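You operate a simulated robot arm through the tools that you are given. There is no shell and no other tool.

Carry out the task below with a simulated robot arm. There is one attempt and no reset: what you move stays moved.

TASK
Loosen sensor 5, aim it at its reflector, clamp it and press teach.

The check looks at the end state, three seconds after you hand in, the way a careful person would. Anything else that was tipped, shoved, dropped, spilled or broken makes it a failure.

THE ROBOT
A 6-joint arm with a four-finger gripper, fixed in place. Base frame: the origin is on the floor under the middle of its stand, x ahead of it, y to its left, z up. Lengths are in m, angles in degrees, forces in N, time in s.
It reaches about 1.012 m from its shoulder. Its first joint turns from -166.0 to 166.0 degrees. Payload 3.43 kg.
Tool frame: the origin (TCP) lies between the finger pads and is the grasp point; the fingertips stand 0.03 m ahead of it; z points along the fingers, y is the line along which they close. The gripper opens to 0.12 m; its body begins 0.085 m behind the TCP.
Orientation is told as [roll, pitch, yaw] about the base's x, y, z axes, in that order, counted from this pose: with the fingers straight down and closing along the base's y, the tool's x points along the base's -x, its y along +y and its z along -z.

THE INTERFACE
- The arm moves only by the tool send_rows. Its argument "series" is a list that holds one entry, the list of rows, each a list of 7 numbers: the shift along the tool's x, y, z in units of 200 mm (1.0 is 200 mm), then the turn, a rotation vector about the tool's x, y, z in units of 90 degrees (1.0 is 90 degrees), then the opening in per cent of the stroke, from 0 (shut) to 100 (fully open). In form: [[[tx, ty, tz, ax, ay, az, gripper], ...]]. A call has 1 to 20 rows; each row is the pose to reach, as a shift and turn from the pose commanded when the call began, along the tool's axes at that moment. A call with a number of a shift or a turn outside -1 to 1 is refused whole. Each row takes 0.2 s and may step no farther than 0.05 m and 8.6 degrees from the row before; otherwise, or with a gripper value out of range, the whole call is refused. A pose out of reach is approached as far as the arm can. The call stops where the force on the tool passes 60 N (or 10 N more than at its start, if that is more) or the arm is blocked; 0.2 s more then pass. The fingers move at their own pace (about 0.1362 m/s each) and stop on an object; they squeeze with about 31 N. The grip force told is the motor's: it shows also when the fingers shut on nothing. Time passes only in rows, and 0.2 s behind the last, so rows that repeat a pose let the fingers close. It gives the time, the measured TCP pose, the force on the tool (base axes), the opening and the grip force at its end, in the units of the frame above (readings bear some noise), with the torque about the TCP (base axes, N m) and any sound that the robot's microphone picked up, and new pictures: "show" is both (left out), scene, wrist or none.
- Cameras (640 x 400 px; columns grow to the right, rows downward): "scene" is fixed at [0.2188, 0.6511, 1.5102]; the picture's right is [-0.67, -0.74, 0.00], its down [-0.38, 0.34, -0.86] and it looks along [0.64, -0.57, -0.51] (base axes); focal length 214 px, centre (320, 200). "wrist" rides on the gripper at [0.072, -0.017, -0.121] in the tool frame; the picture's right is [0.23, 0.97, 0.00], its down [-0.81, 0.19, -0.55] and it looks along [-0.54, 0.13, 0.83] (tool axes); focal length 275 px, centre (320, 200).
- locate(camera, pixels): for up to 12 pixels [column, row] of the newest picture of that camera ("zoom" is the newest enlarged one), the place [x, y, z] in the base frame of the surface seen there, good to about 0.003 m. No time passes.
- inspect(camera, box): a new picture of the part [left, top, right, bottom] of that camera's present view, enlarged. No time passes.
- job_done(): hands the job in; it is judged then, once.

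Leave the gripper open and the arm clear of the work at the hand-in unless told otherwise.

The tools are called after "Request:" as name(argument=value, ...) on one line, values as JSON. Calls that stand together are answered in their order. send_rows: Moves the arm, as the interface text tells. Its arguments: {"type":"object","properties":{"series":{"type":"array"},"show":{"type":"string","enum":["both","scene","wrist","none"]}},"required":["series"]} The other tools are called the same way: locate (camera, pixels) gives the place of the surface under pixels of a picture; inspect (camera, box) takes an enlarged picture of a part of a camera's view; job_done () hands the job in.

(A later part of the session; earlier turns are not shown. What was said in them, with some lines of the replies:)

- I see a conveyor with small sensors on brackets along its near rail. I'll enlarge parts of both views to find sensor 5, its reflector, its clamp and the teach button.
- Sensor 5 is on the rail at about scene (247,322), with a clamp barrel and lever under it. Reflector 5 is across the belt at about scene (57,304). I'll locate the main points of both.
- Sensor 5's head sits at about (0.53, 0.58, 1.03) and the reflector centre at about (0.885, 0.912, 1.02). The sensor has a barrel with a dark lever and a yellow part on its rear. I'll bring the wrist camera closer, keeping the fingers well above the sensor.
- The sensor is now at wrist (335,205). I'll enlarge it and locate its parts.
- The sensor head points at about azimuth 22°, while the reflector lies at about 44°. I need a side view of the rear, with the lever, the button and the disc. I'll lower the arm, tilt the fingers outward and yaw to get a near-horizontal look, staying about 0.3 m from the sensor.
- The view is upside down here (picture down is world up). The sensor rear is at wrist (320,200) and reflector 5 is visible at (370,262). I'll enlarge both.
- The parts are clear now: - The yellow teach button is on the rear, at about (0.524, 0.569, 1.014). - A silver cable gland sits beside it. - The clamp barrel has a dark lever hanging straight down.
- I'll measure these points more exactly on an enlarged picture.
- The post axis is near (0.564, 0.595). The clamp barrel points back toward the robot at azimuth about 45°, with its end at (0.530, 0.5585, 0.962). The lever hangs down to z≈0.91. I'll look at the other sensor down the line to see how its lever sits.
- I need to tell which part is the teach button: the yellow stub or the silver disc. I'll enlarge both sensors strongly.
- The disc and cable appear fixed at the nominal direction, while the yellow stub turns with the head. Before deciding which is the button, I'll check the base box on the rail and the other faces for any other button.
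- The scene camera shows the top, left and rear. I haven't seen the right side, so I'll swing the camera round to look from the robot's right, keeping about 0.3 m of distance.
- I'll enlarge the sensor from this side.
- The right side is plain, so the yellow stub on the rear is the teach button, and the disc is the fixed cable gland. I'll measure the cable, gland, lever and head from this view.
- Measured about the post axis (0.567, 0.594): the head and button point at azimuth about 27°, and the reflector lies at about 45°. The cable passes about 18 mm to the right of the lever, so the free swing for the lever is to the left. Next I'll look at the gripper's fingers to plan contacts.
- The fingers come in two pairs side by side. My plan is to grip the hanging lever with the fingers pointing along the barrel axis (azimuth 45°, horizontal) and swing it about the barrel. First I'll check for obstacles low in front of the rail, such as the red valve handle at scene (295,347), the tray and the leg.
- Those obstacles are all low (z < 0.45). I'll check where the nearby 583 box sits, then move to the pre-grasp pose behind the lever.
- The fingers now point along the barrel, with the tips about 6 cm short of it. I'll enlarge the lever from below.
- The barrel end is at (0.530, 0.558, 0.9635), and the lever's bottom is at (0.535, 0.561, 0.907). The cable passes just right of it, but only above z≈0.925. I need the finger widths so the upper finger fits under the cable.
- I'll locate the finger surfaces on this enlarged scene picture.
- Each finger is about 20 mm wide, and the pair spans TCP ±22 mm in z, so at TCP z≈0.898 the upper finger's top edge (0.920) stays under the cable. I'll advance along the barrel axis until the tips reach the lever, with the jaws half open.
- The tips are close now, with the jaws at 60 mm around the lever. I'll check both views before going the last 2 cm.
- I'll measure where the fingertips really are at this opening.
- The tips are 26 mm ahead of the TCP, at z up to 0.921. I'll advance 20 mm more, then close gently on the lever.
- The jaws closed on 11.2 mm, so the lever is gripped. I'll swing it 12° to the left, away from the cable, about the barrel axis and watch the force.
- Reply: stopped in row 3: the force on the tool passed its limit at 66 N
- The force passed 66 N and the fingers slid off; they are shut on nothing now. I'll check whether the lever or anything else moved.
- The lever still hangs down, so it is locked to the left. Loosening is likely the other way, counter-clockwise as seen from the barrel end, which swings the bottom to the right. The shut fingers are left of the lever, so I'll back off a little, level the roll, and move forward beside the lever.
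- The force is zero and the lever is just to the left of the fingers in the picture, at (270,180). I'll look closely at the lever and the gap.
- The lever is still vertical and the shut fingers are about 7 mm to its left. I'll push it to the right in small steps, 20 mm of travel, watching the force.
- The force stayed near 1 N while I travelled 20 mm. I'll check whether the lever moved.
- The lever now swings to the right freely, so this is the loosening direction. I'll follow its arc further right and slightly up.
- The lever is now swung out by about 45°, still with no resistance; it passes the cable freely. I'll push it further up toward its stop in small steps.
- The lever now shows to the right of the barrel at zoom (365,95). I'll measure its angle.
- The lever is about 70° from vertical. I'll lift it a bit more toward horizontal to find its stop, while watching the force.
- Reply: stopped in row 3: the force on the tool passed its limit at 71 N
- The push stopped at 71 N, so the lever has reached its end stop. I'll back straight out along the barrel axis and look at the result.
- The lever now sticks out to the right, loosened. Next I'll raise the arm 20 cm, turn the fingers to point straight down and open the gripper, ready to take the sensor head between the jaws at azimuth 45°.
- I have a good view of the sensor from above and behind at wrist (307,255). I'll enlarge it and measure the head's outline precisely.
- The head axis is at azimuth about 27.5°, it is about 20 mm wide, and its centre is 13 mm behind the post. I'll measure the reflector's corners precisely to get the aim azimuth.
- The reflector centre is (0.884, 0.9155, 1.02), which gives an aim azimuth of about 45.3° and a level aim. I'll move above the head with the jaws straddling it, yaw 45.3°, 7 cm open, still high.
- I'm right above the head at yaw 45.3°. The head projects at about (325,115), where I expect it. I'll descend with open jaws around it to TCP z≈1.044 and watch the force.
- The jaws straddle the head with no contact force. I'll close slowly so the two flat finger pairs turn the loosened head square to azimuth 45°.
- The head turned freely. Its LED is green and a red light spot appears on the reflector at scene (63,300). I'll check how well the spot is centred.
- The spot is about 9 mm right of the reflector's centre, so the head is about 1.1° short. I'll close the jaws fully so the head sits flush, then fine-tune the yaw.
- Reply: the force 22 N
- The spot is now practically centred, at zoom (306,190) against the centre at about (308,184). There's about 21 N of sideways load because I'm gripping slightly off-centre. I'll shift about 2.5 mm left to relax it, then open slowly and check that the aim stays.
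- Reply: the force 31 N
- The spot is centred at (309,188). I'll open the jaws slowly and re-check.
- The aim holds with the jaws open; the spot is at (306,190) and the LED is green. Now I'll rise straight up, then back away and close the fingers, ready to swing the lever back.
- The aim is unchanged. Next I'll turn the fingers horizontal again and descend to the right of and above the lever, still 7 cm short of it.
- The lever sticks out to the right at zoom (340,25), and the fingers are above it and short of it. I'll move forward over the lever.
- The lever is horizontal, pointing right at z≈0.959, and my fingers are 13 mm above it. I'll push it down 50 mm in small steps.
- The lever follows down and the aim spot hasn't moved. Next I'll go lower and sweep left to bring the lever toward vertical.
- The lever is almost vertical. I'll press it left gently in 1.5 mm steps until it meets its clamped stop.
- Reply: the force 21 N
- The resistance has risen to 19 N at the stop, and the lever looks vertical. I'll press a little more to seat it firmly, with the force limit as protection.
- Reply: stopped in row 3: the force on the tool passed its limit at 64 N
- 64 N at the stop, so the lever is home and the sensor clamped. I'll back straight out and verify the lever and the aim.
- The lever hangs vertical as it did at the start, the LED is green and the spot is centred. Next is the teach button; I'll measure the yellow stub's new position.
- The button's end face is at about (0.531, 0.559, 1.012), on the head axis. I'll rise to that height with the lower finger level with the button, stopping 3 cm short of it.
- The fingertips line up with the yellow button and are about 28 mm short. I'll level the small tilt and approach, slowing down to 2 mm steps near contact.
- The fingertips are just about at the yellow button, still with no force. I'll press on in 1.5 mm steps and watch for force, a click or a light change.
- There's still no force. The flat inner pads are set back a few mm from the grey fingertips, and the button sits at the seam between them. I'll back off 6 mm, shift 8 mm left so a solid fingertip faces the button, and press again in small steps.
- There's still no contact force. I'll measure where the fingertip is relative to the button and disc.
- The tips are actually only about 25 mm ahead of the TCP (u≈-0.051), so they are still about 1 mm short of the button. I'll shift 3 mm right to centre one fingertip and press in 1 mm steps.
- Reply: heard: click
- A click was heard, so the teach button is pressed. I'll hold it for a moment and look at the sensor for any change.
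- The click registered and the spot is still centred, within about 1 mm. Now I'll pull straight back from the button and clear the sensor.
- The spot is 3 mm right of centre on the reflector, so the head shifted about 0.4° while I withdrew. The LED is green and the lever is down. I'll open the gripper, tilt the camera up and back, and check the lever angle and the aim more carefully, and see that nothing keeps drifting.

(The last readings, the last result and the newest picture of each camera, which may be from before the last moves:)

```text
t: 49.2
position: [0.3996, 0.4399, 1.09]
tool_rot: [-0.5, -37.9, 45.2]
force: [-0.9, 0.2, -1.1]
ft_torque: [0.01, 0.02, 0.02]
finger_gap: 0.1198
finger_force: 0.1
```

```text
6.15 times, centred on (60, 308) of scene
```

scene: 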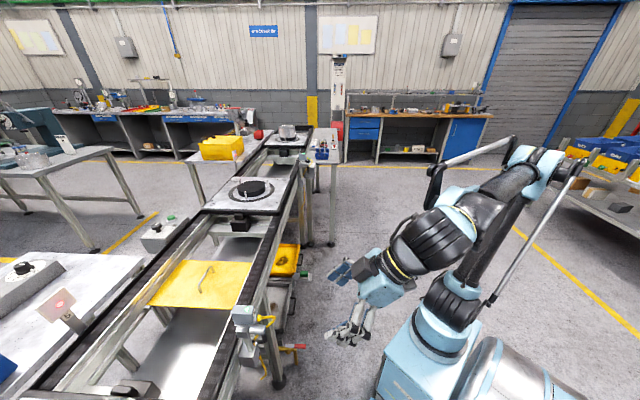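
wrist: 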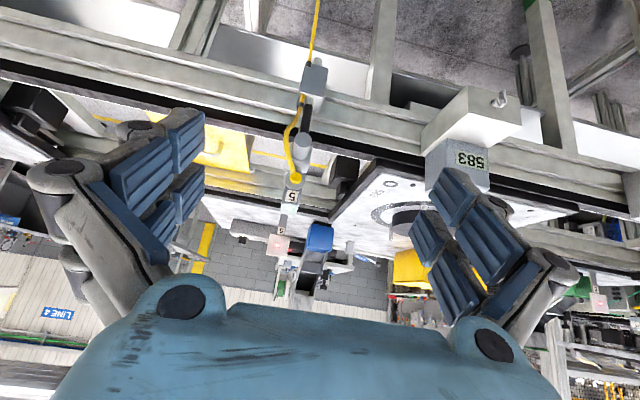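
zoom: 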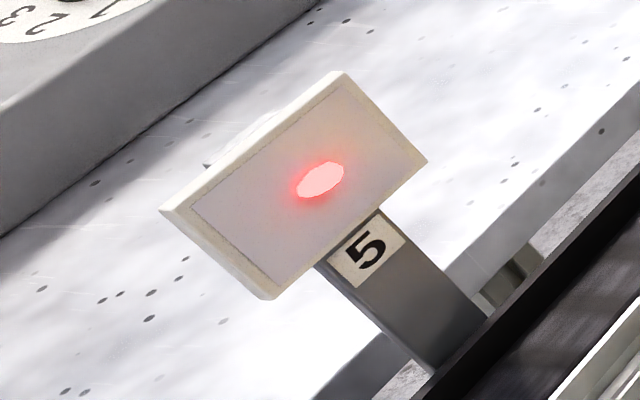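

The spot is stable and doesn't drift. I'll measure the lever angle with an enlarged view.

Request:
inspect(camera="wrist", box=[275, 90, 335, 220])

```text
3.08 times, centred on (305, 155) of wrist
```

zoom: 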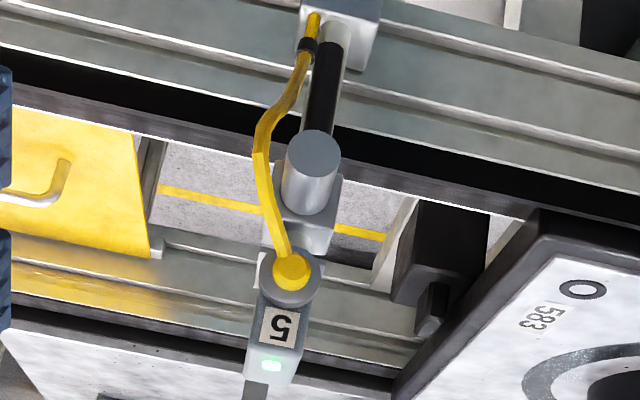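

Request:
locate(camera="zoom", pixels=[[325, 60], [322, 90], [318, 120], [312, 90], [334, 90], [313, 145], [292, 268], [280, 322], [248, 372], [290, 378], [272, 365], [300, 345]])

```text
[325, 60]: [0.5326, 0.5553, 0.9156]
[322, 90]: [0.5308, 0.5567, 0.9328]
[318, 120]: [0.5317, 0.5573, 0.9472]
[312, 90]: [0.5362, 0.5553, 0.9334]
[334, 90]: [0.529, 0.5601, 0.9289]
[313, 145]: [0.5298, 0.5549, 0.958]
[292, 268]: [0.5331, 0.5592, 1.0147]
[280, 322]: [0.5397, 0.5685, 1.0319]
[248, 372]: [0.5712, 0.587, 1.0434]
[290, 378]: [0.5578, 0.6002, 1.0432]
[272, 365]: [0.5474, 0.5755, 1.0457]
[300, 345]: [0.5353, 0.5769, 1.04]
```

The lever is back in its original vertical, clamped position, the head points along azimuth 45°, and the cable is undisturbed. I'll raise the arm clear with the gripper open and take a last look.

Request:
send_rows(series=[[[-0.09, 0, -0.12, 0, 0, 0, 100], [-0.18, 0, -0.24, 0, 0, 0, 100], [-0.28, 0, -0.36, 0, 0, 0, 100], [-0.37, 0, -0.48, 0, 0, 0, 100], [-0.46, 0, -0.59, 0, 0, 0, 100], [-0.46, 0, -0.59, 0, 0, 0, 100]]], show="both")

Request:
inspect(camera="scene", box=[230, 300, 290, 365])

Request:
inspect(camera="scene", box=[30, 275, 90, 340])

```text
t: 50.6
position: [0.3981, 0.4435, 1.2415]
tool_rot: [-0.5, -38.1, 45.2]
force: [-0.3, -1.0, 0.5]
ft_torque: [0.05, -0.01, -0.02]
finger_gap: 0.12
finger_force: 0.1
```

scene: 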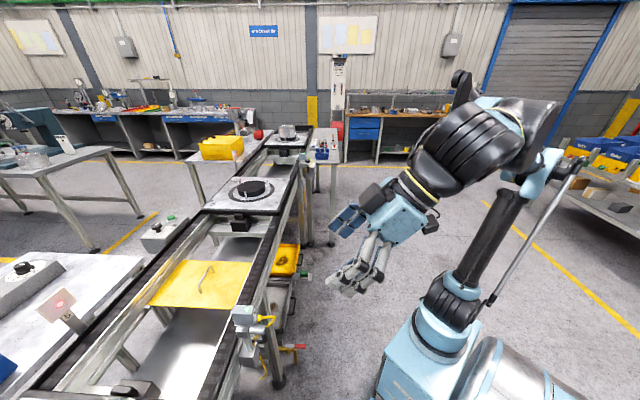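
wrist: 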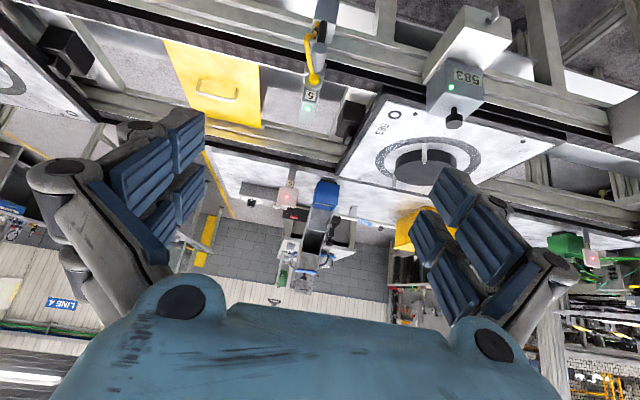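

```text
6.15 times, centred on (260, 332) of scene
```

zoom: 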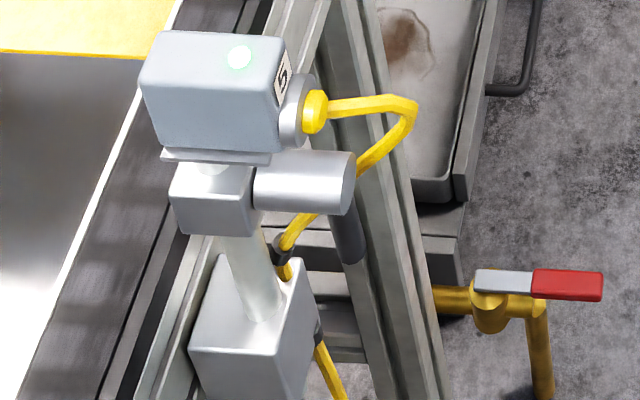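

```text
6.15 times, centred on (60, 308) of scene
```

zoom: 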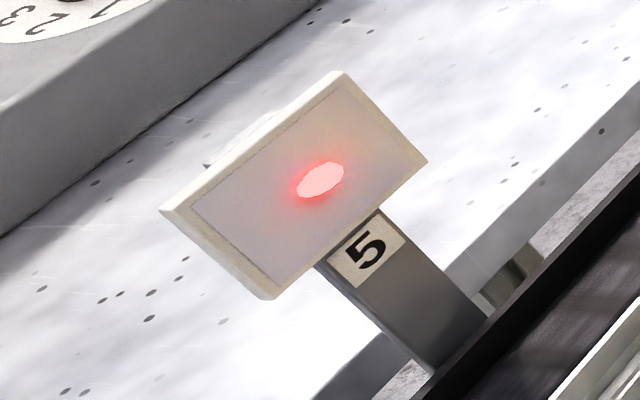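

Final state:
- **Sensor 5:** its LED is green and its spot is steady on reflector 5, about 3 mm from centre.
- **Clamp:** the lever is down.
- **Teach:** the button was pressed with an audible click.
- **Arm:** it is clear, with the gripper open and nothing else disturbed.

I'm handing in the job.

Request:
job_done()

```text
The job is handed in.
```

I loosened sensor 5, aimed it at reflector 5, clamped it again and pressed its teach button; then I handed the job in. I have no result from the check yet.

- **Aim:** the head turned from about 27° to about 45° azimuth. Its LED is green. The red spot sits steadily on the reflector, about 3 mm right of centre.
- **Clamp:** the lever swung to the right to loosen. I pushed it back down until it met its stop, and it hangs vertical as it did at the start.
- **Teach:** I took the yellow button on the rear of the head to be teach, as it had no label. Pressing it after clamping gave an audible click.
- **Slight shift:** the head turned about 0.6° between clamping and backing off the button. The clamp held under that load but not perfectly rigidly. The spot stayed on the reflector and hasn't moved since.
- **Failed first try:** I first tried the lever to the left, where it is locked. The force peaked at 66 N and the fingers slid off; nothing looked moved afterwards.

The arm is clear with the gripper open, and I saw nothing else disturbed.
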